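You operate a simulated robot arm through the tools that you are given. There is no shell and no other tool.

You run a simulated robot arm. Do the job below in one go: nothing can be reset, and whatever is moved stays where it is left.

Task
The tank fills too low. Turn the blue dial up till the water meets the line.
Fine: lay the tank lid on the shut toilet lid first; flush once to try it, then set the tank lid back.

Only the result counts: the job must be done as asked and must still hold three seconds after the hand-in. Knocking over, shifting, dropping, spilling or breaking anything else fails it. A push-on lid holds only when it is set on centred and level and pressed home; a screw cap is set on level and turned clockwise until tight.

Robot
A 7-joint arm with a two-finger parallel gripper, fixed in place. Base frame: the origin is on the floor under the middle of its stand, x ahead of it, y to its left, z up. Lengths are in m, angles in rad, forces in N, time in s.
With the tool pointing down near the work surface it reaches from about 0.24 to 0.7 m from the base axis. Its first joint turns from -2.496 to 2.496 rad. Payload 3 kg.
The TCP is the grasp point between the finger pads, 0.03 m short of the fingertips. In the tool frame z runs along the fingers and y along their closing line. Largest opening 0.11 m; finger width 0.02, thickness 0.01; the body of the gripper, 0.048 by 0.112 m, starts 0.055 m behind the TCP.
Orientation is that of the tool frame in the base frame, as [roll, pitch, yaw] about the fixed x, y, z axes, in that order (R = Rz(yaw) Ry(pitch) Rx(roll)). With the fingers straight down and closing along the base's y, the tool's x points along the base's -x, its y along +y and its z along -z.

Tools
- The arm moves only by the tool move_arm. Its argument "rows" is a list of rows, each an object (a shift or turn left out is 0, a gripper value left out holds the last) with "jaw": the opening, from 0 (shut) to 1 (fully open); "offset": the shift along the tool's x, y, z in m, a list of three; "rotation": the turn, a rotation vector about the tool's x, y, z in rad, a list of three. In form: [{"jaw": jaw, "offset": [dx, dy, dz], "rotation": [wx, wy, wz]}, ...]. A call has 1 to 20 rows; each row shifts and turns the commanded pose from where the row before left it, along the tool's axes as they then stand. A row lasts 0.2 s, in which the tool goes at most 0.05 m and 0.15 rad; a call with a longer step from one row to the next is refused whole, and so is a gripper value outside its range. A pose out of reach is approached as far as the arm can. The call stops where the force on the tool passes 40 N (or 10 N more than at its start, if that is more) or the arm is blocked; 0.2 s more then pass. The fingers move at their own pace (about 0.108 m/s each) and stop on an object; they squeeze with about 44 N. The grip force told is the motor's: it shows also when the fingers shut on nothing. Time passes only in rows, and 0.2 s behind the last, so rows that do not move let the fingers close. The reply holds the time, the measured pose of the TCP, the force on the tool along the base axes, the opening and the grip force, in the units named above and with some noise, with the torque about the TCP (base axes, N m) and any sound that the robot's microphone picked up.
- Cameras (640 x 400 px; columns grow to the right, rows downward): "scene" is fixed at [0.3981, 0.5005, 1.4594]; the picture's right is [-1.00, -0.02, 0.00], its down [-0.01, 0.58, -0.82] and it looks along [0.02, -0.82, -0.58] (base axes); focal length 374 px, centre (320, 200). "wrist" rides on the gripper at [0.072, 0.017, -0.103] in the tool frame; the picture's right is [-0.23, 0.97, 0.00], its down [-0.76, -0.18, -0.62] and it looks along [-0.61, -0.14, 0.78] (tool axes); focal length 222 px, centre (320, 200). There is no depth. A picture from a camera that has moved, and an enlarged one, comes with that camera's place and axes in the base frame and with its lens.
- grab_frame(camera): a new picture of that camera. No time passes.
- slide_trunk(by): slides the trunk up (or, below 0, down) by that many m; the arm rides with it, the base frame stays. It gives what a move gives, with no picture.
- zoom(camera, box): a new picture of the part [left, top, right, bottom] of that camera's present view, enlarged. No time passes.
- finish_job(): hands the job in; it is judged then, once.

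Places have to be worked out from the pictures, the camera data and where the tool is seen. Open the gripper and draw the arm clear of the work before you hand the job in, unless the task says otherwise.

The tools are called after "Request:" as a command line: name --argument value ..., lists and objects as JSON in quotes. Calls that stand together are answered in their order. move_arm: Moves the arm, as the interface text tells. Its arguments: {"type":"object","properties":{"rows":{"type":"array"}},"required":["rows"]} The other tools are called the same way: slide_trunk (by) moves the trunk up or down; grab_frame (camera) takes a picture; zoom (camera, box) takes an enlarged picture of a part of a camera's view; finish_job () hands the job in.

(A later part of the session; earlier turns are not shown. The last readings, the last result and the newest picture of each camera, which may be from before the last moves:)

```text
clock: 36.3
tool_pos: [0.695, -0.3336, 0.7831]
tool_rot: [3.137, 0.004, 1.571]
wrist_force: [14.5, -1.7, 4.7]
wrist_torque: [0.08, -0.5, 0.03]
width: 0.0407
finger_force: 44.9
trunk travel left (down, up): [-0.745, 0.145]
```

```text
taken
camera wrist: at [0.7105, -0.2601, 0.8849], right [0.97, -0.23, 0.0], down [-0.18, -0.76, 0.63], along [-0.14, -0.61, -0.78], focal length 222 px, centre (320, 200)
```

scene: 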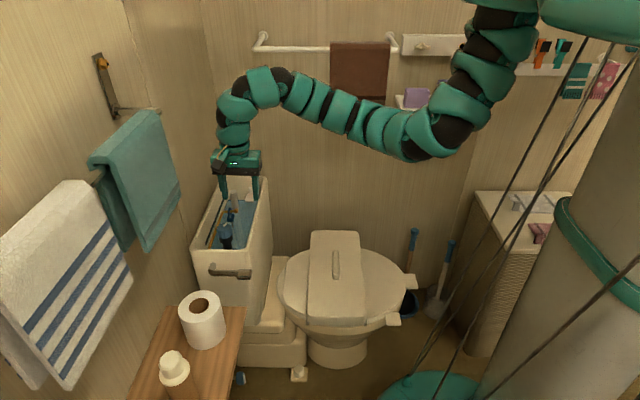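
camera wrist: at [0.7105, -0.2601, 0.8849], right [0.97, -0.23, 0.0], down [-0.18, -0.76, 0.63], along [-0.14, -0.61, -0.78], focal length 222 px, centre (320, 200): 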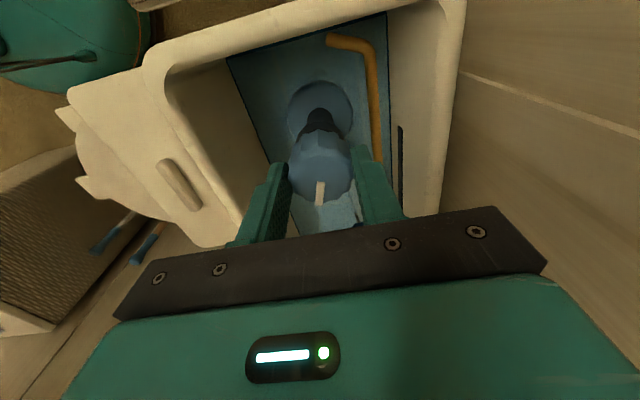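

The grip holds at 41 mm, but the dial pushes the tool +x with 14 N, so the tool is some 2 mm off-centre. I shift +2 mm in x to relieve this before turning.

Request:
move_arm --rows '[{"jaw": 0.3, "offset": [0, 0.0012, 0]}, {"offset": [0, 0.001, 0]}, {}]'

```text
clock: 37.1
tool_pos: [0.696, -0.333, 0.782]
tool_rot: [3.14, 0.002, 1.574]
wrist_force: [7.2, -1.6, 9.8]
wrist_torque: [0.09, -0.18, 0.02]
width: 0.0408
finger_force: 45.2
trunk travel left (down, up): [-0.745, 0.145]
```

Still 7 N in x and 10 N upward, so I ease another 2 mm in +x and 1 mm up.

Request:
move_arm --rows '[{"jaw": 0.3, "offset": [0, 0.001, -0.0005]}, {"offset": [0, 0.001, -0.001]}, {}]'

```text
clock: 37.9
tool_pos: [0.6958, -0.3341, 0.782]
tool_rot: [-3.137, 0.003, 1.571]
wrist_force: [-9.9, 1.1, -8.7]
wrist_torque: [-0.46, 0.58, -0.05]
width: 0.0405
finger_force: 44.9
trunk travel left (down, up): [-0.745, 0.145]
```

Overshot slightly, so I come back by half.

Request:
move_arm --rows '[{"jaw": 0.3, "offset": [0, -0.001, 0.0007]}, {}]'

```text
clock: 38.5
tool_pos: [0.6945, -0.3323, 0.7828]
tool_rot: [-3.139, 0.003, 1.57]
wrist_force: [-17.2, 1.1, -9.8]
wrist_torque: [0.26, 0.63, -0.04]
width: 0.0406
finger_force: 45.2
trunk travel left (down, up): [-0.745, 0.145]
```

The readings are still settling, so I hold still for a moment and read again.

Request:
move_arm --rows '[{"jaw": 0.3}, {}, {}]'

```text
clock: 39.3
tool_pos: [0.6955, -0.3338, 0.7831]
tool_rot: [-3.138, 0.001, 1.572]
wrist_force: [-25.4, 1.6, -14.8]
wrist_torque: [0.09, 0.77, -0.05]
width: 0.0405
finger_force: 44.3
trunk travel left (down, up): [-0.745, 0.145]
```

With the dial pinned, the arm's controller keeps building force, so the command must match the dial's real centre at x about 0.6954. I open, re-centre and grip again.

Request:
move_arm --rows '[{"jaw": 0.3, "offset": [0, -0.002, 0.0005]}, {"jaw": 0.55}, {}, {}]'

Request:
move_arm --rows '[{"jaw": 0.55}]'

Request:
move_arm --rows '[{"jaw": 0.55}]'

```text
clock: 40.3
tool_pos: [0.6947, -0.3331, 0.7846]
tool_rot: [3.139, 0.003, 1.572]
wrist_force: [1.3, -0.5, 0.5]
wrist_torque: [-0.02, 0.0, -0.03]
width: 0.0607
finger_force: 0.1
trunk travel left (down, up): [-0.745, 0.145]
```

```text
clock: 40.7
tool_pos: [0.6953, -0.3323, 0.7831]
tool_rot: [3.141, 0.003, 1.572]
wrist_force: [0.0, -0.3, -0.2]
wrist_torque: [0.02, -0.01, 0.03]
width: 0.0604
finger_force: 0.1
trunk travel left (down, up): [-0.745, 0.145]
```

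```text
clock: 41.1
tool_pos: [0.6949, -0.3328, 0.782]
tool_rot: [3.139, 0.004, 1.573]
wrist_force: [0.6, 0.8, 0.1]
wrist_torque: [-0.01, 0.02, 0.05]
width: 0.0607
finger_force: 0.0
trunk travel left (down, up): [-0.745, 0.145]
```

Now free at (0.695, -0.333). I close again and try a small clockwise turn (seen from above) of about 0.3 rad, listening for the fill valve.

Request:
move_arm --rows '[{"jaw": 0.4, "offset": [0, 0.0004, 0]}, {"jaw": 0.3}, {"jaw": 0.3, "rotation": [0, 0, 0.1]}, {"rotation": [0, 0, 0.1]}, {"rotation": [0, 0, 0.1]}, {}]'

Request:
zoom --camera "scene" --box '[190, 160, 270, 250]'

```text
clock: 42.5
tool_pos: [0.6955, -0.3325, 0.7811]
tool_rot: [3.137, 0.003, 1.27]
wrist_force: [-1.6, -2.6, -4.8]
wrist_torque: [-0.29, -0.18, -0.01]
width: 0.0406
finger_force: 45.3
trunk travel left (down, up): [-0.745, 0.145]
```

```text
4.44 times, centred on (230, 205) of scene
camera zoom: at [0.3981, 0.5005, 1.4594], right [-1.0, -0.02, 0.0], down [-0.01, 0.58, -0.82], along [0.02, -0.82, -0.58], focal length 1664 px, centre (720, 178)
```

zoom: 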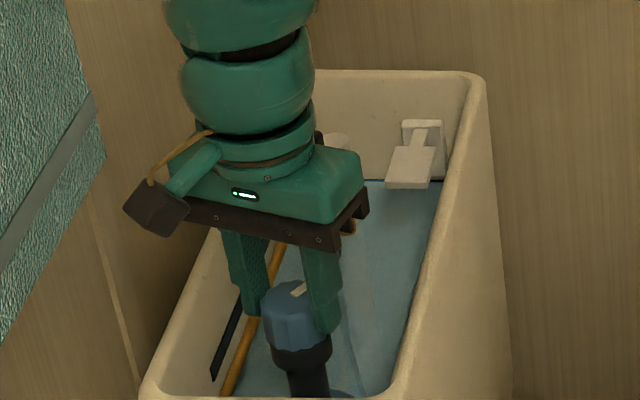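

The tool turned 0.3 rad; I check from the wrist whether the dial's mark turned with it and whether the water moves.

Request:
grab_frame --camera "wrist"

Request:
zoom --camera "wrist" --box '[260, 60, 400, 240]'

Request:
zoom --camera "scene" --box '[215, 220, 245, 250]'

```text
taken
camera wrist: at [0.7323, -0.2682, 0.8853], right [0.86, -0.5, 0.0], down [-0.4, -0.67, 0.62], along [-0.31, -0.54, -0.78], focal length 222 px, centre (320, 200)
```

wrist: 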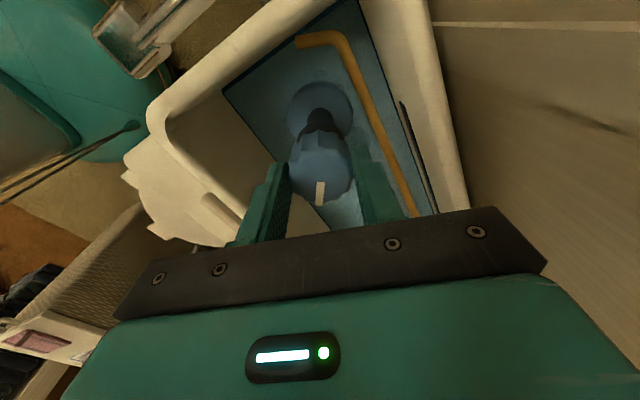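

```text
2.22 times, centred on (330, 150) of wrist
camera zoom: at [0.7323, -0.2682, 0.8853], right [0.86, -0.5, 0.0], down [-0.4, -0.67, 0.62], along [-0.31, -0.54, -0.78], focal length 494 px, centre (298, 311)
```

zoom: 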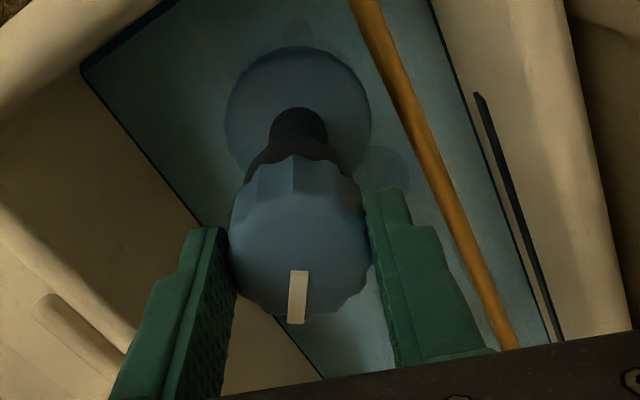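

```text
13.33 times, centred on (230, 235) of scene
camera zoom: at [0.3981, 0.5005, 1.4594], right [-1.0, -0.02, 0.0], down [-0.01, 0.58, -0.82], along [0.02, -0.82, -0.58], focal length 4992 px, centre (1520, -267)
```

zoom: 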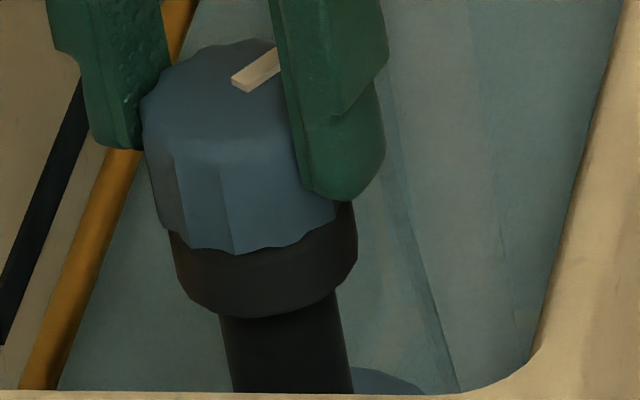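

The dial turned with the gripper, since the mark kept its place between the fingers. I wait a second and compare the water edge at the far wall and along the line.

Request:
move_arm --rows '[{"jaw": 0.3}, {}, {}, {}, {}]'

Request:
zoom --camera "scene" --box '[190, 160, 270, 250]'

Request:
zoom --camera "wrist" --box '[260, 60, 400, 240]'

```text
clock: 43.7
tool_pos: [0.6947, -0.3323, 0.7822]
tool_rot: [3.139, 0.001, 1.272]
wrist_force: [0.7, -4.1, -3.7]
wrist_torque: [-0.04, -0.08, 0.04]
width: 0.0407
finger_force: 44.6
trunk travel left (down, up): [-0.745, 0.145]
```

```text
4.44 times, centred on (230, 205) of scene
camera zoom: at [0.3981, 0.5005, 1.4594], right [-1.0, -0.02, 0.0], down [-0.01, 0.58, -0.82], along [0.02, -0.82, -0.58], focal length 1664 px, centre (720, 178)
```

zoom: 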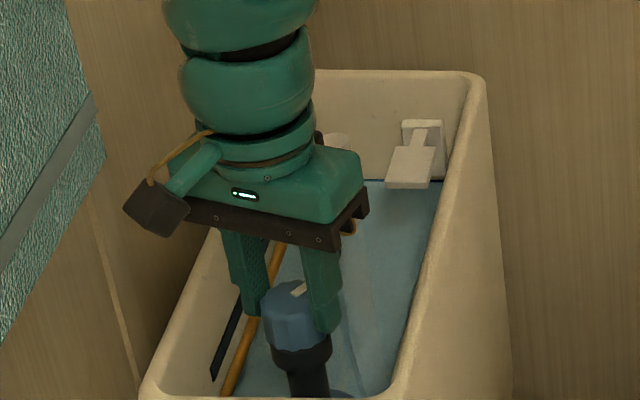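

```text
2.22 times, centred on (330, 150) of wrist
camera zoom: at [0.7323, -0.2682, 0.8853], right [0.86, -0.5, 0.0], down [-0.39, -0.67, 0.62], along [-0.31, -0.54, -0.78], focal length 494 px, centre (298, 311)
```

zoom: 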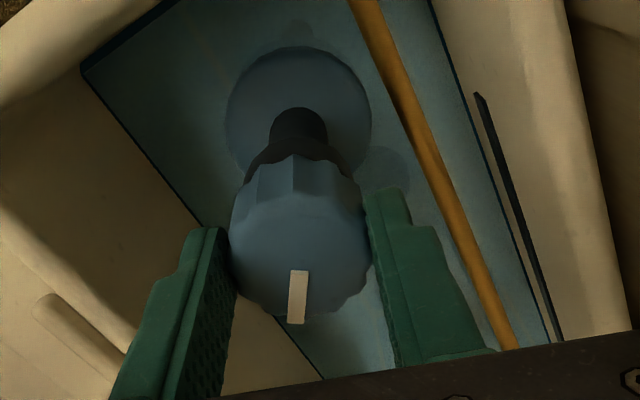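

No change and no sound yet. I take a precise baseline of the water edge at the far wall before trying more.

Request:
zoom --camera "scene" --box '[238, 184, 262, 204]'

Request:
zoom --camera "wrist" --box '[350, 60, 420, 130]'

```text
16.00 times, centred on (250, 194) of scene
camera zoom: at [0.3981, 0.5005, 1.4594], right [-1.0, -0.02, 0.0], down [-0.01, 0.58, -0.82], along [0.02, -0.82, -0.58], focal length 5990 px, centre (1440, 296)
```

zoom: 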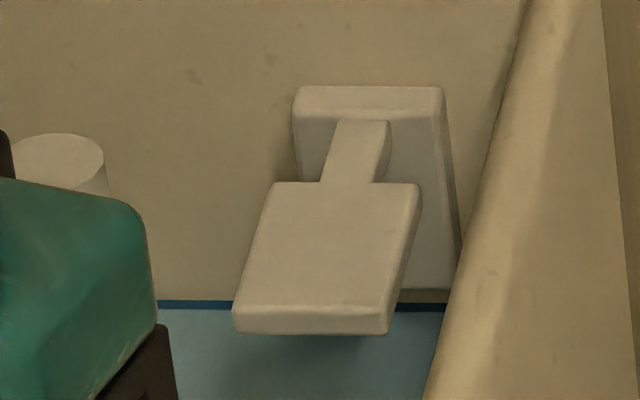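

```text
5.71 times, centred on (385, 95) of wrist
camera zoom: at [0.7323, -0.2682, 0.8853], right [0.86, -0.5, 0.0], down [-0.39, -0.67, 0.62], along [-0.31, -0.54, -0.78], focal length 1269 px, centre (-51, 800)
```

zoom: 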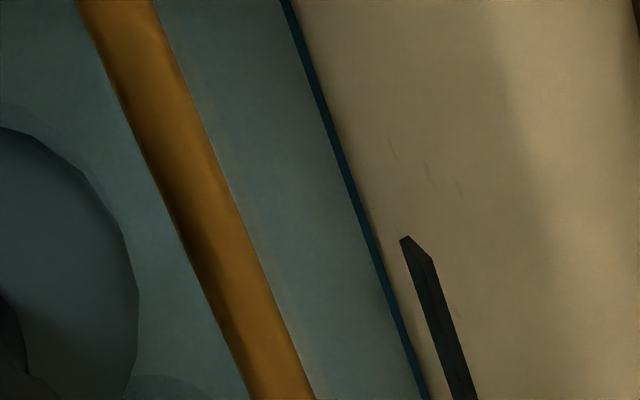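

The far-wall edge (row about 303 at 16x) is a sensitive gauge: 1 px is about 0.27 mm. The line lies about 2 cm above the water. I turn another 0.45 rad clockwise and compare.

Request:
move_arm --rows '[{"jaw": 0.3, "rotation": [0, 0, 0.15]}, {"rotation": [0, 0, 0.15]}, {"rotation": [0, 0, 0.15]}, {}, {}, {}, {}]'

Request:
zoom --camera "scene" --box '[238, 184, 262, 204]'

Request:
grab_frame --camera "wrist"

```text
clock: 45.3
tool_pos: [0.6962, -0.3338, 0.7835]
tool_rot: [3.138, 0.0, 0.822]
wrist_force: [5.0, -7.1, 0.0]
wrist_torque: [-0.28, -0.17, 0.03]
width: 0.0405
finger_force: 45.0
trunk travel left (down, up): [-0.745, 0.145]
```

```text
16.00 times, centred on (250, 194) of scene
camera zoom: at [0.3981, 0.5005, 1.4594], right [-1.0, -0.02, 0.0], down [-0.01, 0.58, -0.82], along [0.02, -0.82, -0.58], focal length 5990 px, centre (1440, 296)
```

zoom: 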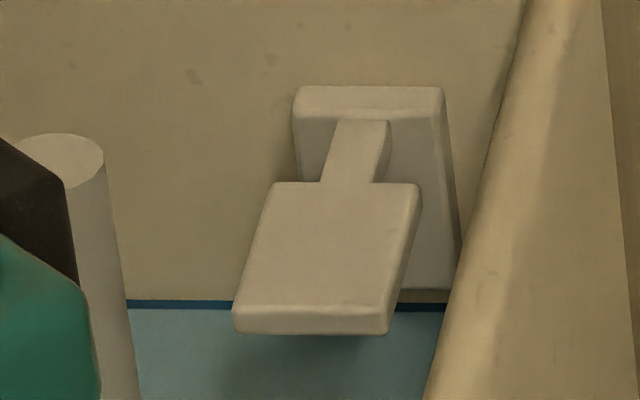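

```text
taken
camera wrist: at [0.7574, -0.2914, 0.8854], right [0.56, -0.83, 0.0], down [-0.65, -0.43, 0.62], along [-0.52, -0.35, -0.78], focal length 222 px, centre (320, 200)
```

wrist: 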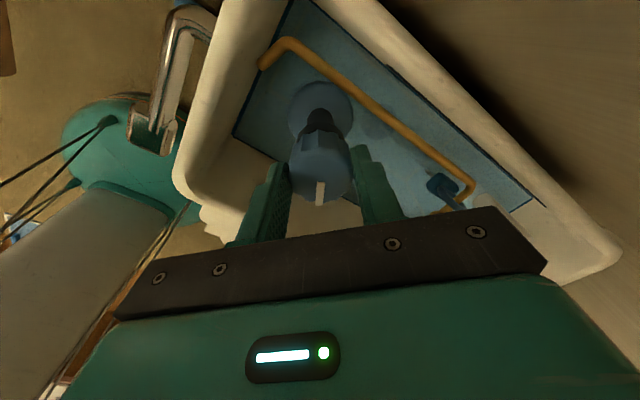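

No change at all at the water edge after 0.75 rad clockwise, so clockwise is likely the lowering direction. I turn back counter-clockwise by 0.75 rad plus 0.3 rad past the start.

Request:
move_arm --rows '[{"jaw": 0.3, "rotation": [0, 0, -0.15]}, {"rotation": [0, 0, -0.15]}, {"rotation": [0, 0, -0.15]}, {"rotation": [0, 0, -0.15]}, {"rotation": [0, 0, -0.15]}, {}]'

Request:
move_arm --rows '[{"jaw": 0.3, "rotation": [0, 0, -0.15]}, {"rotation": [0, 0, -0.15]}, {}, {}, {}, {}]'

Request:
zoom --camera "scene" --box '[238, 184, 262, 204]'

Request:
grab_frame --camera "wrist"

```text
clock: 46.7
tool_pos: [0.6944, -0.333, 0.7837]
tool_rot: [3.141, 0.004, 1.574]
wrist_force: [0.2, -4.3, 7.8]
wrist_torque: [0.34, -0.02, 0.0]
width: 0.0407
finger_force: 45.4
trunk travel left (down, up): [-0.745, 0.145]
```

```text
clock: 48.1
tool_pos: [0.6943, -0.333, 0.782]
tool_rot: [3.141, 0.003, 1.87]
wrist_force: [-4.7, -7.0, 9.1]
wrist_torque: [-0.06, 0.28, -0.01]
width: 0.0406
finger_force: 45.0
trunk travel left (down, up): [-0.745, 0.145]
```

```text
16.00 times, centred on (250, 194) of scene
camera zoom: at [0.3981, 0.5005, 1.4594], right [-1.0, -0.02, 0.0], down [-0.01, 0.58, -0.82], along [0.02, -0.82, -0.58], focal length 5990 px, centre (1440, 296)
```

zoom: 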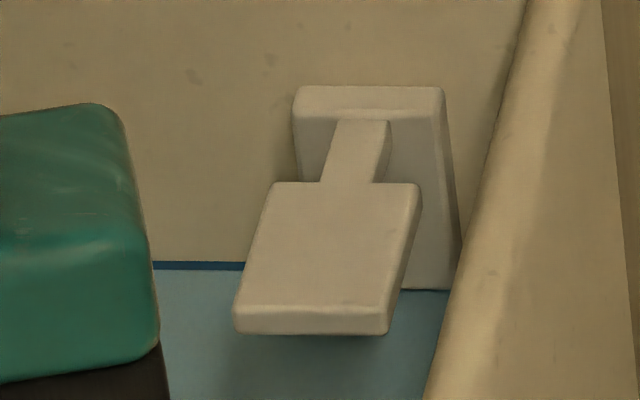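

```text
taken
camera wrist: at [0.6881, -0.2582, 0.8852], right [1.0, 0.07, 0.0], down [0.06, -0.78, 0.63], along [0.05, -0.62, -0.78], focal length 222 px, centre (320, 200)
```

wrist: 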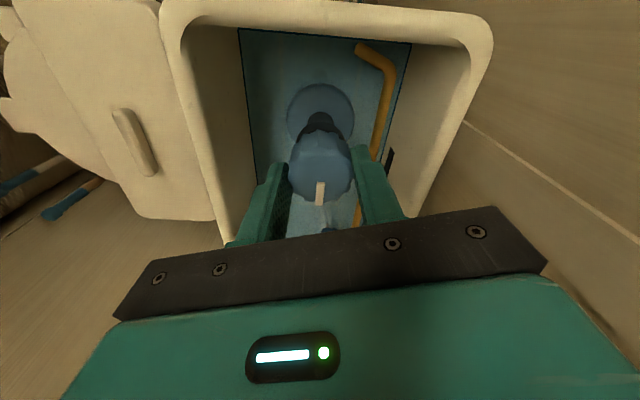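

Counter-clockwise raises the water: the far edge rose from row 303 to about 265 (about 10 mm). I wait and see whether it's still rising, and look at the line against the water.

Request:
move_arm --rows '[{"jaw": 0.3}, {}, {}, {}]'

Request:
zoom --camera "scene" --box '[238, 184, 262, 204]'

Request:
zoom --camera "scene" --box '[200, 190, 240, 240]'

Request:
zoom --camera "wrist" --box '[340, 30, 480, 220]'

```text
clock: 49.1
tool_pos: [0.6945, -0.3339, 0.7826]
tool_rot: [3.141, 0.003, 1.872]
wrist_force: [-7.3, -7.0, 8.1]
wrist_torque: [-0.26, 0.21, -0.03]
width: 0.0404
finger_force: 44.8
trunk travel left (down, up): [-0.745, 0.145]
```

```text
16.00 times, centred on (250, 194) of scene
camera zoom: at [0.3981, 0.5005, 1.4594], right [-1.0, -0.02, 0.0], down [-0.01, 0.58, -0.82], along [0.02, -0.82, -0.58], focal length 5990 px, centre (1440, 296)
```

zoom: 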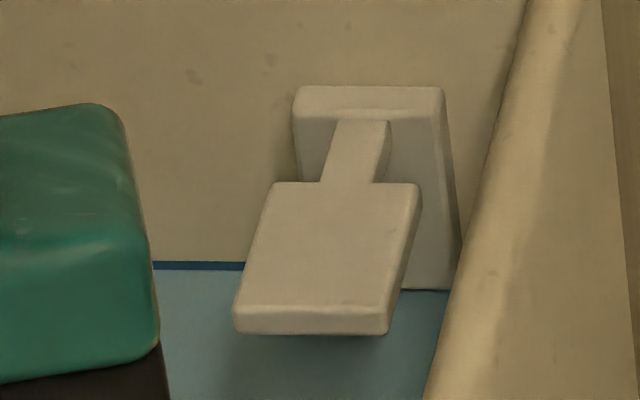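

```text
8.00 times, centred on (220, 215) of scene
camera zoom: at [0.3981, 0.5005, 1.4594], right [-1.0, -0.02, 0.0], down [-0.01, 0.58, -0.82], along [0.02, -0.82, -0.58], focal length 2995 px, centre (1120, 80)
```

zoom: 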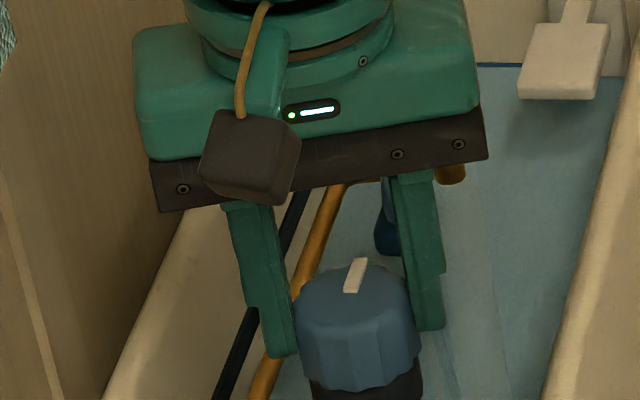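

```text
2.11 times, centred on (410, 125) of wrist
camera zoom: at [0.6881, -0.2582, 0.8851], right [1.0, 0.07, 0.0], down [0.05, -0.78, 0.63], along [0.05, -0.62, -0.78], focal length 468 px, centre (130, 358)
```

zoom: 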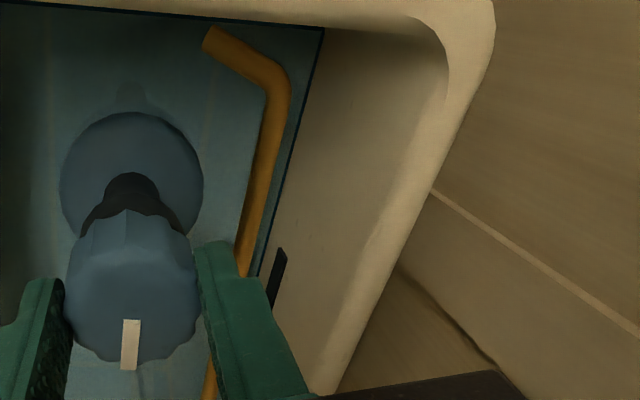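

The level is steady now and the dial controls it: about 10 mm per 0.3 rad. I release the dial, rise, and turn the camera to face the +x wall so I can measure the gap between water and line.

Request:
move_arm --rows '[{"jaw": 0.6}, {}, {"offset": [0, 0, -0.02]}, {"offset": [0, 0, -0.03]}, {"offset": [0, 0, -0.03]}, {}]'

Request:
move_arm --rows '[{"jaw": 0.6, "rotation": [0, 0, -0.1411]}, {"rotation": [0, 0, -0.1411]}, {"rotation": [0, 0, -0.1411]}, {"rotation": [0, 0, -0.1411]}, {"rotation": [0, 0, -0.1411]}, {"rotation": [0, 0, -0.1411]}, {"rotation": [0, 0, -0.1411]}, {"rotation": [0, 0, -0.1411]}, {"rotation": [0, 0, -0.1411]}, {}]'

Request:
grab_frame --camera "wrist"

Request:
grab_frame --camera "scene"

```text
clock: 50.5
tool_pos: [0.6936, -0.3321, 0.8625]
tool_rot: [-3.14, 0.002, 1.873]
wrist_force: [-0.9, -0.9, -1.0]
wrist_torque: [0.01, 0.02, 0.01]
width: 0.0663
finger_force: 0.0
trunk travel left (down, up): [-0.745, 0.145]
```

```text
clock: 52.7
tool_pos: [0.6947, -0.3331, 0.8616]
tool_rot: [-3.139, 0.002, 3.141]
wrist_force: [-0.4, -0.4, 0.3]
wrist_torque: [0.03, -0.04, -0.02]
width: 0.066
finger_force: 0.1
trunk travel left (down, up): [-0.745, 0.145]
```

```text
taken
camera wrist: at [0.6217, -0.3154, 0.9647], right [0.23, 0.97, 0.0], down [0.76, -0.18, 0.62], along [0.61, -0.14, -0.78], focal length 222 px, centre (320, 200)
```

wrist: 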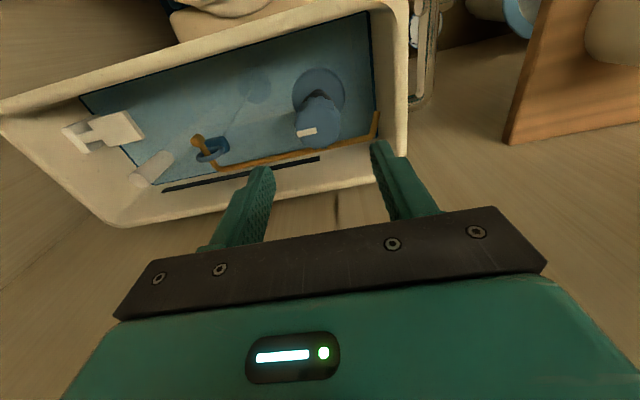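

```text
taken
```

scene: 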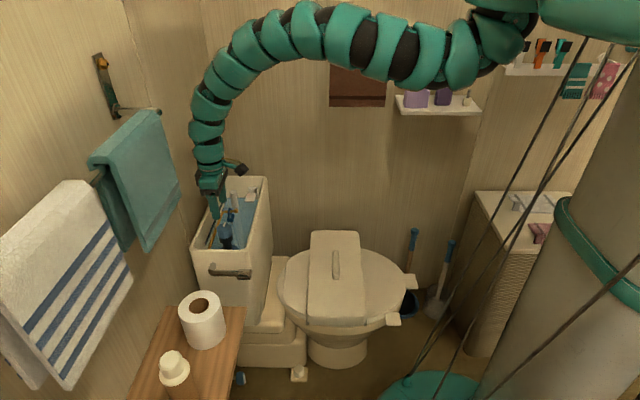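

The line on the +x wall is now visible face-on. I enlarge it to see the gap between the line and the water edge.

Request:
zoom --camera "wrist" --box '[130, 110, 270, 210]'

Request:
zoom --camera "wrist" --box '[260, 90, 400, 190]'

```text
4.00 times, centred on (200, 160) of wrist
camera zoom: at [0.6217, -0.3154, 0.9647], right [0.23, 0.97, 0.0], down [0.76, -0.18, 0.62], along [0.61, -0.14, -0.78], focal length 888 px, centre (800, 360)
```

zoom: 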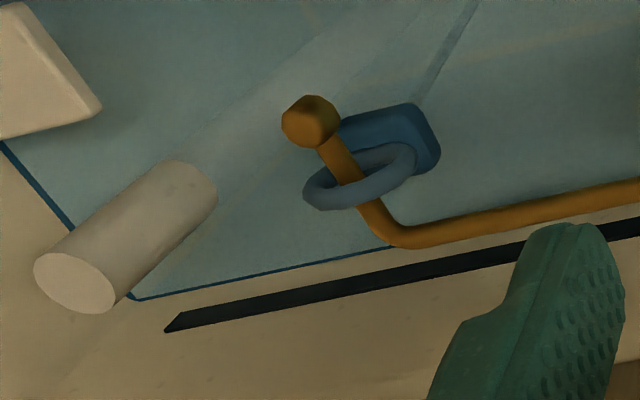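

```text
4.00 times, centred on (330, 140) of wrist
camera zoom: at [0.6217, -0.3154, 0.9647], right [0.23, 0.97, 0.0], down [0.76, -0.18, 0.62], along [0.61, -0.14, -0.78], focal length 888 px, centre (280, 440)
```

zoom: 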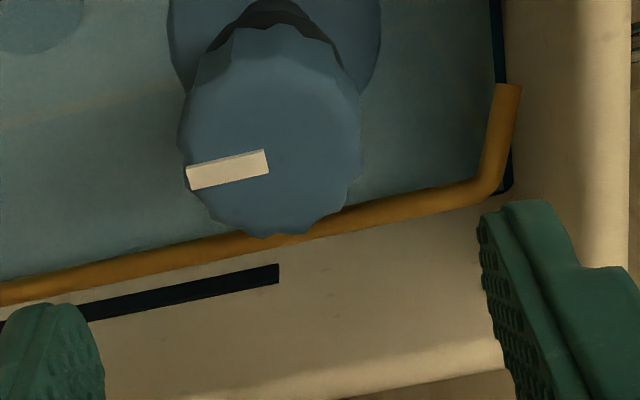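

I take matching close-ups from the scene camera to triangulate the water corner and the line's far end.

Request:
zoom --camera "scene" --box '[200, 180, 248, 210]'

Request:
zoom --camera "scene" --box '[200, 210, 248, 250]'

```text
13.33 times, centred on (224, 195) of scene
camera zoom: at [0.3981, 0.5005, 1.4594], right [-1.0, -0.02, 0.0], down [-0.01, 0.58, -0.82], along [0.02, -0.82, -0.58], focal length 4992 px, centre (1600, 267)
```

zoom: 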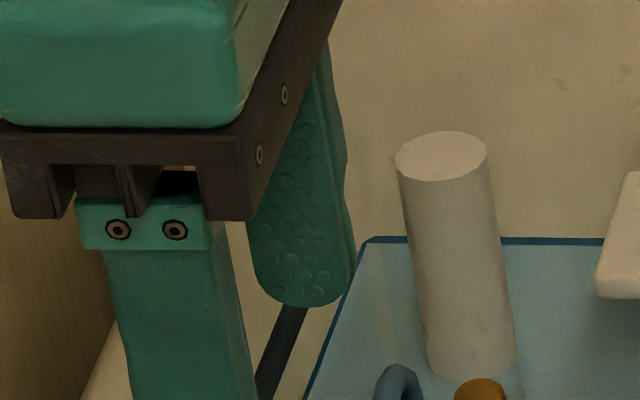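

```text
10.00 times, centred on (224, 230) of scene
camera zoom: at [0.3981, 0.5005, 1.4594], right [-1.0, -0.02, 0.0], down [-0.01, 0.58, -0.82], along [0.02, -0.82, -0.58], focal length 3744 px, centre (1280, -100)
```

zoom: 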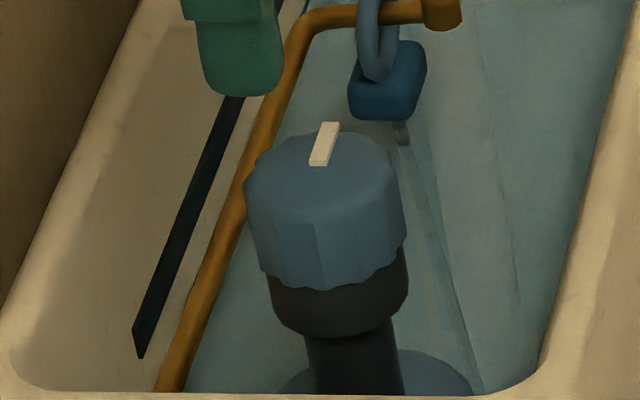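

The gap to the line is roughly 25 mm by the wall-view geometry. With this orientation the camera sees the line while turning, so I lower onto the dial again with the fingers closing along y.

Request:
move_arm --rows '[{"jaw": 0.6, "offset": [0, 0, 0.025]}, {"offset": [0, 0, 0.025]}, {"offset": [0, 0, 0.018]}, {"offset": [0, 0, 0.011]}, {}, {}]'

Request:
grab_frame --camera "wrist"

Request:
zoom --camera "scene" --box '[190, 160, 270, 250]'

```text
clock: 54.1
tool_pos: [0.6939, -0.3347, 0.7838]
tool_rot: [-3.139, 0.002, -3.14]
wrist_force: [0.3, -0.3, -0.2]
wrist_torque: [0.01, -0.03, 0.04]
width: 0.0661
finger_force: 0.1
trunk travel left (down, up): [-0.745, 0.145]
```

```text
taken
camera wrist: at [0.6216, -0.3169, 0.8865], right [0.23, 0.97, 0.0], down [0.76, -0.18, 0.62], along [0.61, -0.14, -0.78], focal length 222 px, centre (320, 200)
```

wrist: 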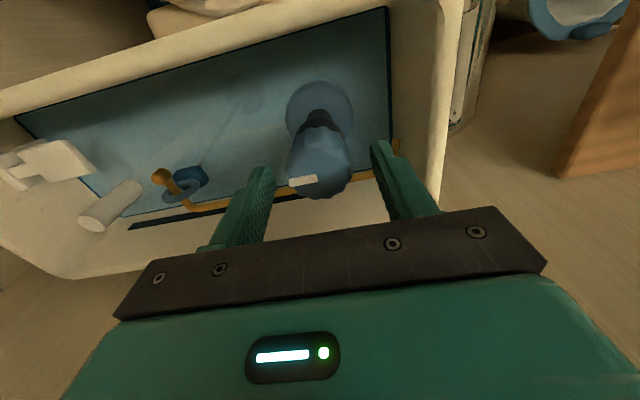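

```text
4.44 times, centred on (230, 205) of scene
camera zoom: at [0.3981, 0.5005, 1.4594], right [-1.0, -0.02, 0.0], down [-0.01, 0.58, -0.82], along [0.02, -0.82, -0.58], focal length 1664 px, centre (720, 178)
```

zoom: 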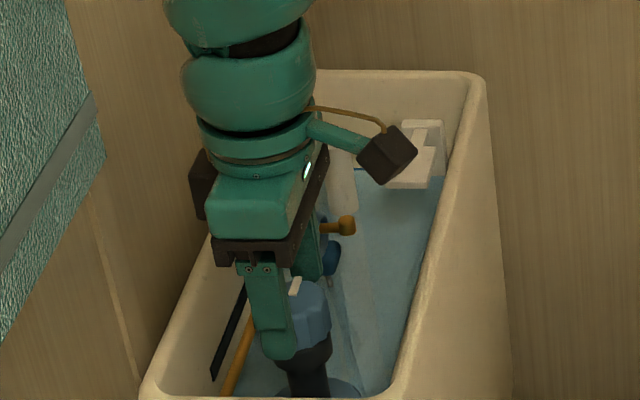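

The dial sits between the fingers. I close on it and read the side force.

Request:
move_arm --rows '[{"jaw": 0.45}, {"jaw": 0.3}, {"jaw": 0.3}]'

```text
clock: 54.9
tool_pos: [0.6946, -0.335, 0.7833]
tool_rot: [-3.139, 0.003, 3.139]
wrist_force: [0.8, -5.0, 0.2]
wrist_torque: [-0.24, -0.03, -0.05]
width: 0.0405
finger_force: 44.8
trunk travel left (down, up): [-0.745, 0.145]
```

Well centred (5 N side force). I turn counter-clockwise 0.4 rad and watch the far-wall edge and the line.

Request:
move_arm --rows '[{"jaw": 0.3, "rotation": [0, 0, -0.1]}, {"rotation": [0, 0, -0.1]}, {"rotation": [0, 0, -0.1]}, {"rotation": [0, 0, -0.1]}, {}, {}, {}, {}]'

Request:
zoom --camera "scene" --box '[238, 184, 262, 204]'

Request:
grab_frame --camera "wrist"

```text
clock: 56.7
tool_pos: [0.6942, -0.3344, 0.7836]
tool_rot: [-3.136, 0.002, -2.743]
wrist_force: [-1.4, -21.3, 6.0]
wrist_torque: [-0.86, 0.32, 0.01]
width: 0.0403
finger_force: 45.3
trunk travel left (down, up): [-0.745, 0.145]
```

```text
16.00 times, centred on (250, 194) of scene
camera zoom: at [0.3981, 0.5005, 1.4594], right [-1.0, -0.02, 0.0], down [-0.01, 0.58, -0.82], along [0.02, -0.82, -0.58], focal length 5990 px, centre (1440, 296)
```

zoom: 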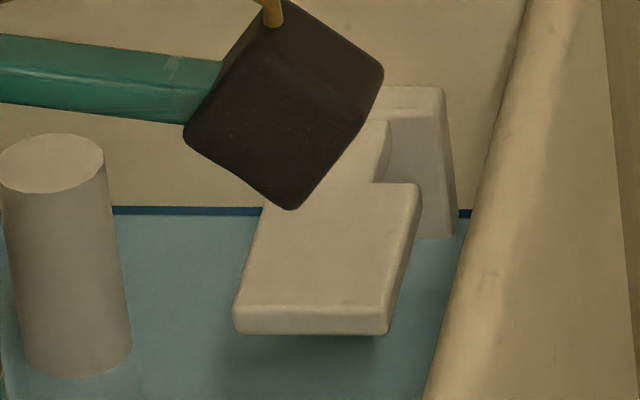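

```text
taken
camera wrist: at [0.6206, -0.3472, 0.8865], right [-0.17, 0.99, 0.0], down [0.77, 0.13, 0.62], along [0.62, 0.1, -0.78], focal length 222 px, centre (320, 200)
```

wrist: 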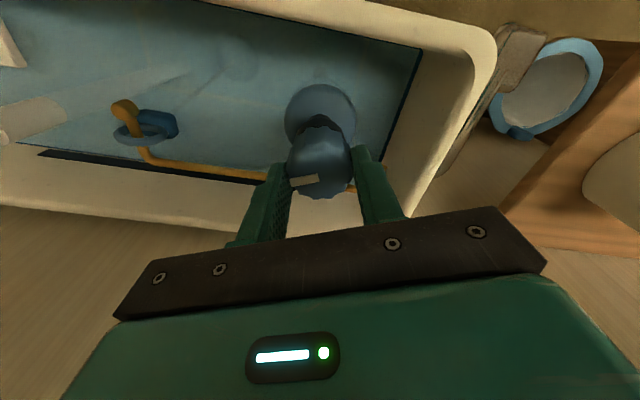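

The level rose another 15 mm or so (far edge at row 211). I check the line closely.

Request:
zoom --camera "wrist" --box '[0, 110, 140, 210]'

Request:
zoom --camera "wrist" --box '[140, 110, 280, 210]'

Request:
zoom --camera "scene" --box '[200, 180, 260, 250]'

```text
4.00 times, centred on (70, 160) of wrist
camera zoom: at [0.6206, -0.3472, 0.8865], right [-0.17, 0.99, 0.0], down [0.77, 0.13, 0.62], along [0.62, 0.1, -0.78], focal length 888 px, centre (1320, 360)
```

zoom: 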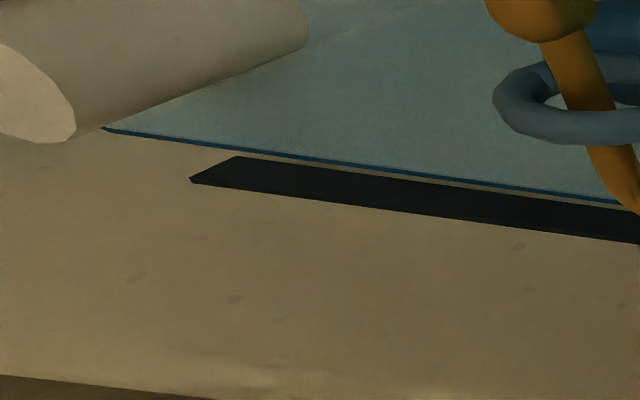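

```text
4.00 times, centred on (210, 160) of wrist
camera zoom: at [0.6206, -0.3472, 0.8865], right [-0.17, 0.99, 0.0], down [0.77, 0.13, 0.62], along [0.62, 0.1, -0.78], focal length 888 px, centre (760, 360)
```

zoom: 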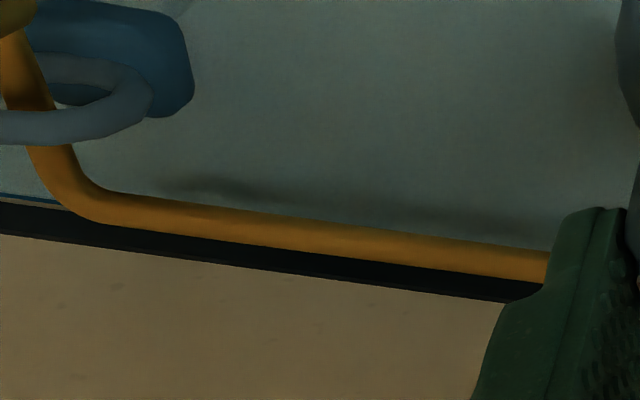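

```text
5.71 times, centred on (230, 215) of scene
camera zoom: at [0.3981, 0.5005, 1.4594], right [-1.0, -0.02, 0.0], down [-0.01, 0.58, -0.82], along [0.02, -0.82, -0.58], focal length 2139 px, centre (834, 114)
```

zoom: 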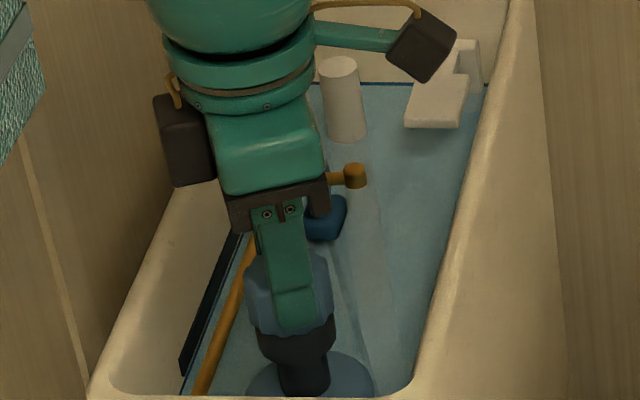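

The line is a flat band about 12 mm tall and the water is now just below its lower edge. I enlarge further to measure the remaining gap.

Request:
zoom --camera "wrist" --box '[20, 130, 80, 170]'

Request:
zoom --camera "wrist" --box '[80, 140, 140, 180]'

```text
10.00 times, centred on (50, 150) of wrist
camera zoom: at [0.6206, -0.3472, 0.8865], right [-0.17, 0.99, 0.0], down [0.77, 0.13, 0.62], along [0.62, 0.1, -0.78], focal length 2221 px, centre (3020, 700)
```

zoom: 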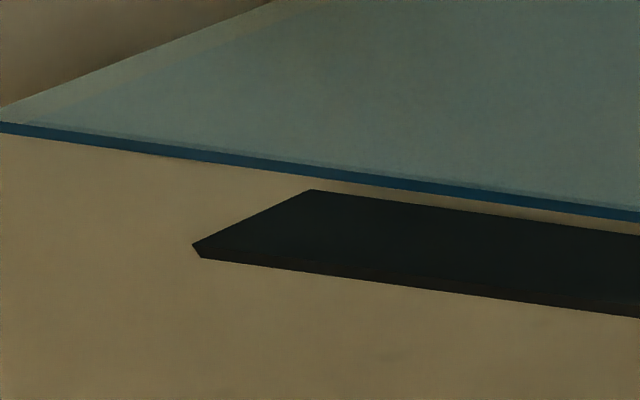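

```text
10.00 times, centred on (110, 160) of wrist
camera zoom: at [0.6206, -0.3472, 0.8865], right [-0.17, 0.99, 0.0], down [0.77, 0.13, 0.62], along [0.62, 0.1, -0.78], focal length 2221 px, centre (2420, 600)
```

zoom: 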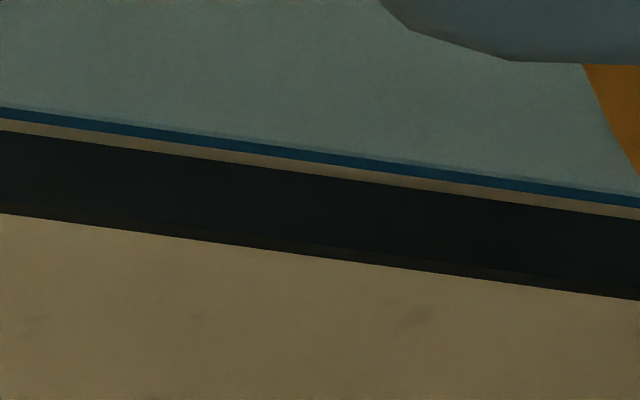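

The water is now about 5 mm below the band's lower edge, about 11 mm below its middle. I ease the side load and turn another 0.2 rad counter-clockwise.

Request:
move_arm --rows '[{"jaw": 0.3, "offset": [0.0006, -0.0014, 0]}, {"rotation": [0, 0, -0.1]}, {"rotation": [0, 0, -0.1]}, {}, {}, {}]'

Request:
zoom --camera "scene" --box '[238, 184, 262, 204]'

Request:
grab_frame --camera "wrist"

```text
clock: 58.1
tool_pos: [0.6948, -0.3347, 0.7841]
tool_rot: [-3.138, -0.001, -2.541]
wrist_force: [-4.0, -13.8, 6.2]
wrist_torque: [-0.4, 0.15, -0.02]
width: 0.0406
finger_force: 44.3
trunk travel left (down, up): [-0.745, 0.145]
```

```text
16.00 times, centred on (250, 194) of scene
camera zoom: at [0.3981, 0.5005, 1.4594], right [-1.0, -0.02, 0.0], down [-0.01, 0.58, -0.82], along [0.02, -0.82, -0.58], focal length 5990 px, centre (1440, 296)
```

zoom: 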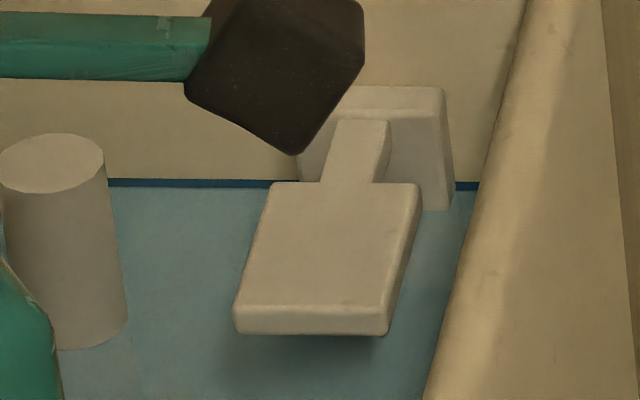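

```text
taken
camera wrist: at [0.6247, -0.3617, 0.8866], right [-0.36, 0.93, 0.0], down [0.73, 0.28, 0.62], along [0.58, 0.22, -0.78], focal length 222 px, centre (320, 200)
```

wrist: 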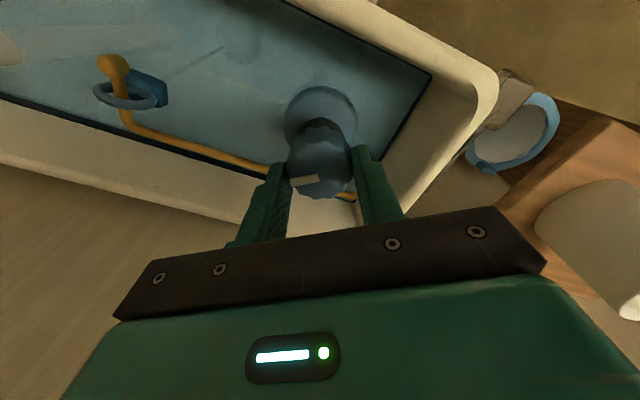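

The edge rose another 8 mm (far row about 183). I enlarge the band now.

Request:
zoom --camera "wrist" --box '[0, 80, 60, 120]'

Request:
zoom --camera "wrist" --box '[60, 100, 130, 150]'

Request:
zoom --camera "wrist" --box '[170, 130, 240, 180]'

```text
10.00 times, centred on (30, 100) of wrist
camera zoom: at [0.6247, -0.3617, 0.8866], right [-0.36, 0.93, 0.0], down [0.73, 0.28, 0.62], along [0.58, 0.22, -0.78], focal length 2221 px, centre (3220, 1200)
```

zoom: 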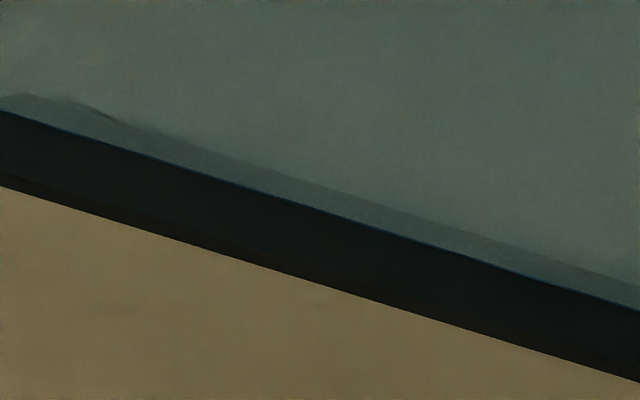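

```text
8.00 times, centred on (95, 125) of wrist
camera zoom: at [0.6247, -0.3617, 0.8866], right [-0.36, 0.93, 0.0], down [0.73, 0.28, 0.62], along [0.58, 0.22, -0.78], focal length 1777 px, centre (2120, 800)
```

zoom: 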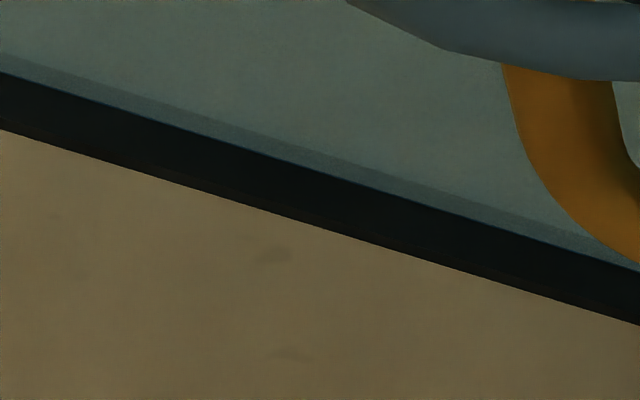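

```text
8.00 times, centred on (205, 155) of wrist
camera zoom: at [0.6247, -0.3617, 0.8866], right [-0.36, 0.93, 0.0], down [0.73, 0.28, 0.62], along [0.58, 0.22, -0.78], focal length 1777 px, centre (1240, 560)
```

zoom: 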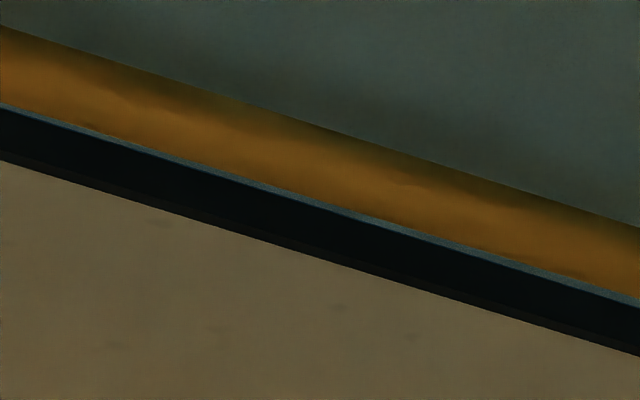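

The water now laps the lowest third of the band, about 2.5 mm below its middle. I turn a last 0.065 rad counter-clockwise to bring it to mid-line.

Request:
move_arm --rows '[{"jaw": 0.3, "offset": [0.0006, -0.0008, 0], "rotation": [0, 0, -0.065]}, {}, {}, {}, {}]'

Request:
zoom --camera "scene" --box '[238, 184, 262, 204]'

Request:
grab_frame --camera "wrist"

Request:
zoom --camera "wrist" --box '[0, 80, 60, 120]'

Request:
zoom --camera "wrist" --box '[60, 100, 130, 150]'

```text
clock: 59.3
tool_pos: [0.6953, -0.3342, 0.7844]
tool_rot: [-3.14, 0.0, -2.476]
wrist_force: [-4.8, -5.4, 8.1]
wrist_torque: [0.0, 0.09, 0.03]
width: 0.0406
finger_force: 45.6
trunk travel left (down, up): [-0.745, 0.145]
```

```text
16.00 times, centred on (250, 194) of scene
camera zoom: at [0.3981, 0.5005, 1.4594], right [-1.0, -0.02, 0.0], down [-0.01, 0.58, -0.82], along [0.02, -0.82, -0.58], focal length 5990 px, centre (1440, 296)
```

zoom: 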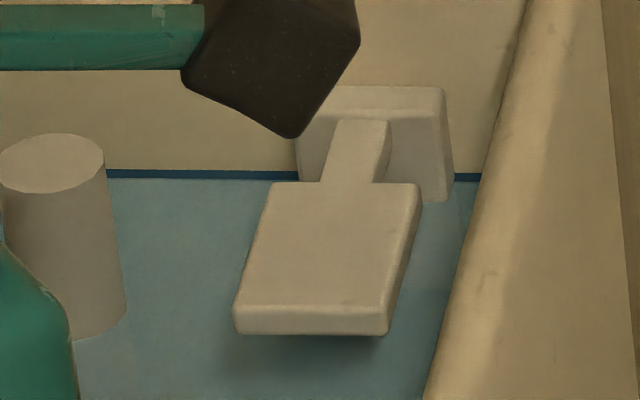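

```text
taken
camera wrist: at [0.6265, -0.3661, 0.8865], right [-0.42, 0.91, 0.0], down [0.71, 0.33, 0.62], along [0.57, 0.26, -0.78], focal length 222 px, centre (320, 200)
```

wrist: 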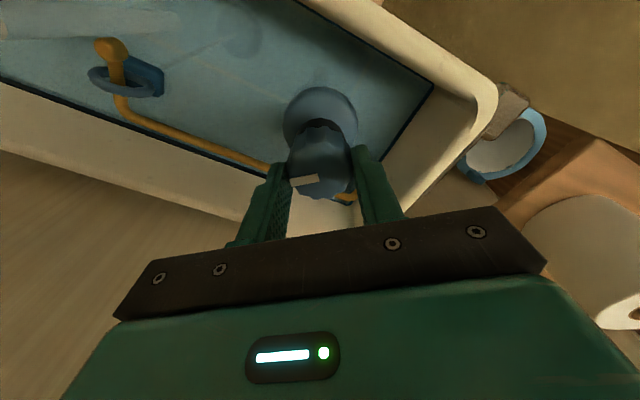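

```text
10.00 times, centred on (30, 100) of wrist
camera zoom: at [0.6265, -0.3661, 0.8865], right [-0.42, 0.91, 0.0], down [0.71, 0.33, 0.62], along [0.57, 0.26, -0.78], focal length 2221 px, centre (3220, 1200)
```

zoom: 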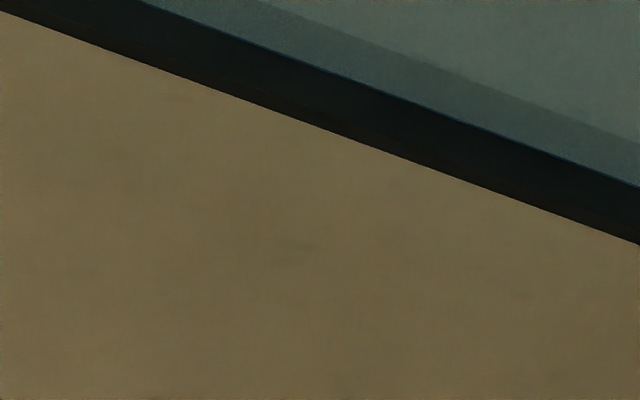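

```text
8.00 times, centred on (95, 125) of wrist
camera zoom: at [0.6265, -0.3661, 0.8865], right [-0.42, 0.91, 0.0], down [0.71, 0.33, 0.62], along [0.57, 0.26, -0.78], focal length 1777 px, centre (2120, 800)
```

zoom: 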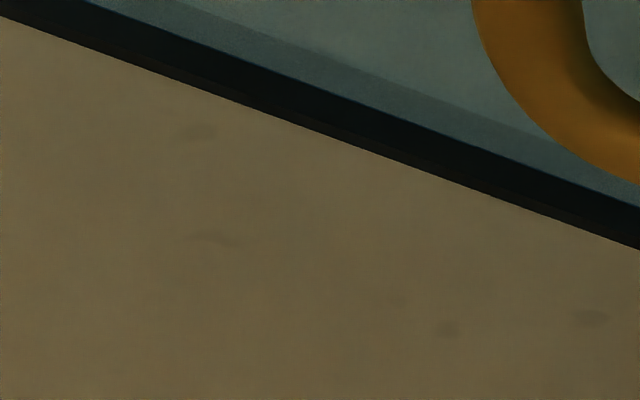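

The water line is now at mid-band: the submerged and dry halves are about equal. I release the dial, rise, and check that the level holds and how the flush lever is built.

Request:
move_arm --rows '[{"jaw": 0.6}, {}, {}, {"offset": [0, 0, -0.02]}, {"offset": [0, 0, -0.03]}, {"offset": [0, 0, -0.03]}, {}]'

Request:
grab_frame --camera "wrist"

Request:
zoom --camera "scene" --box '[238, 184, 262, 204]'

Request:
zoom --camera "scene" --box '[185, 245, 275, 305]'

```text
clock: 60.9
tool_pos: [0.6957, -0.3352, 0.8635]
tool_rot: [-3.137, -0.002, -2.477]
wrist_force: [0.7, 0.6, -0.1]
wrist_torque: [0.0, 0.02, 0.01]
width: 0.0661
finger_force: 0.0
trunk travel left (down, up): [-0.745, 0.145]
```

```text
taken
camera wrist: at [0.627, -0.3655, 0.9662], right [-0.42, 0.91, 0.0], down [0.71, 0.33, 0.62], along [0.57, 0.26, -0.78], focal length 222 px, centre (320, 200)
```

wrist: 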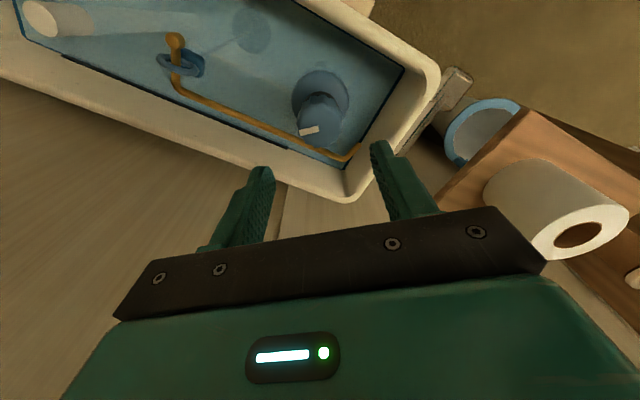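

```text
16.00 times, centred on (250, 194) of scene
camera zoom: at [0.3981, 0.5005, 1.4594], right [-1.0, -0.02, 0.0], down [-0.01, 0.58, -0.82], along [0.02, -0.82, -0.58], focal length 5990 px, centre (1440, 296)
```

zoom: 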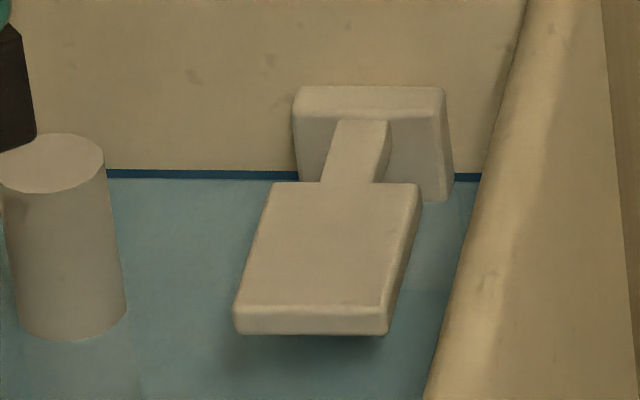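

```text
6.67 times, centred on (230, 275) of scene
camera zoom: at [0.3981, 0.5005, 1.4594], right [-1.0, -0.02, 0.0], down [-0.01, 0.58, -0.82], along [0.02, -0.82, -0.58], focal length 2496 px, centre (920, -300)
```

zoom: 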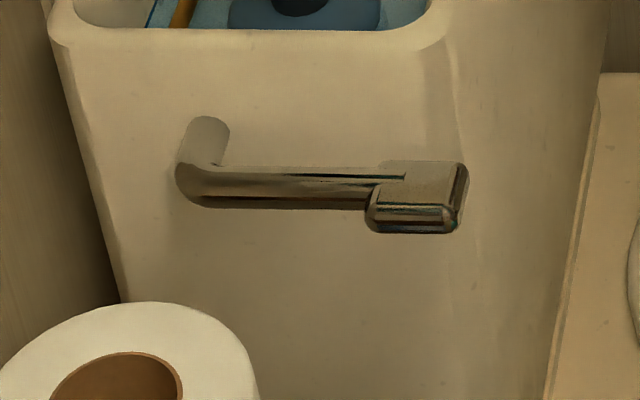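

The level holds at the line. The lever has its pivot on the left and a paddle on the right end; I enlarge it in the wrist view to place the paddle.

Request:
zoom --camera "wrist" --box '[380, 50, 500, 170]'

```text
3.33 times, centred on (440, 110) of wrist
camera zoom: at [0.627, -0.3655, 0.9662], right [-0.42, 0.91, 0.0], down [0.71, 0.33, 0.62], along [0.57, 0.26, -0.78], focal length 740 px, centre (-80, 500)
```

zoom: 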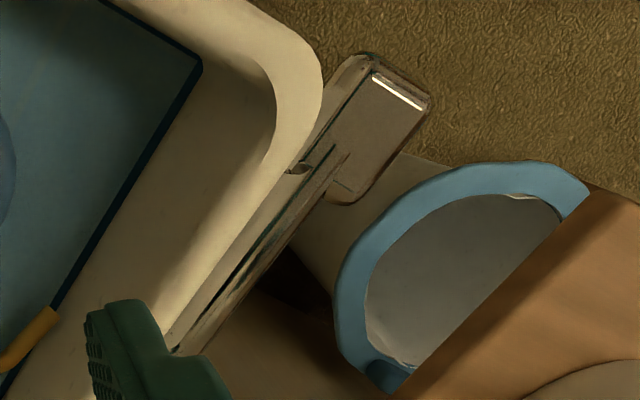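

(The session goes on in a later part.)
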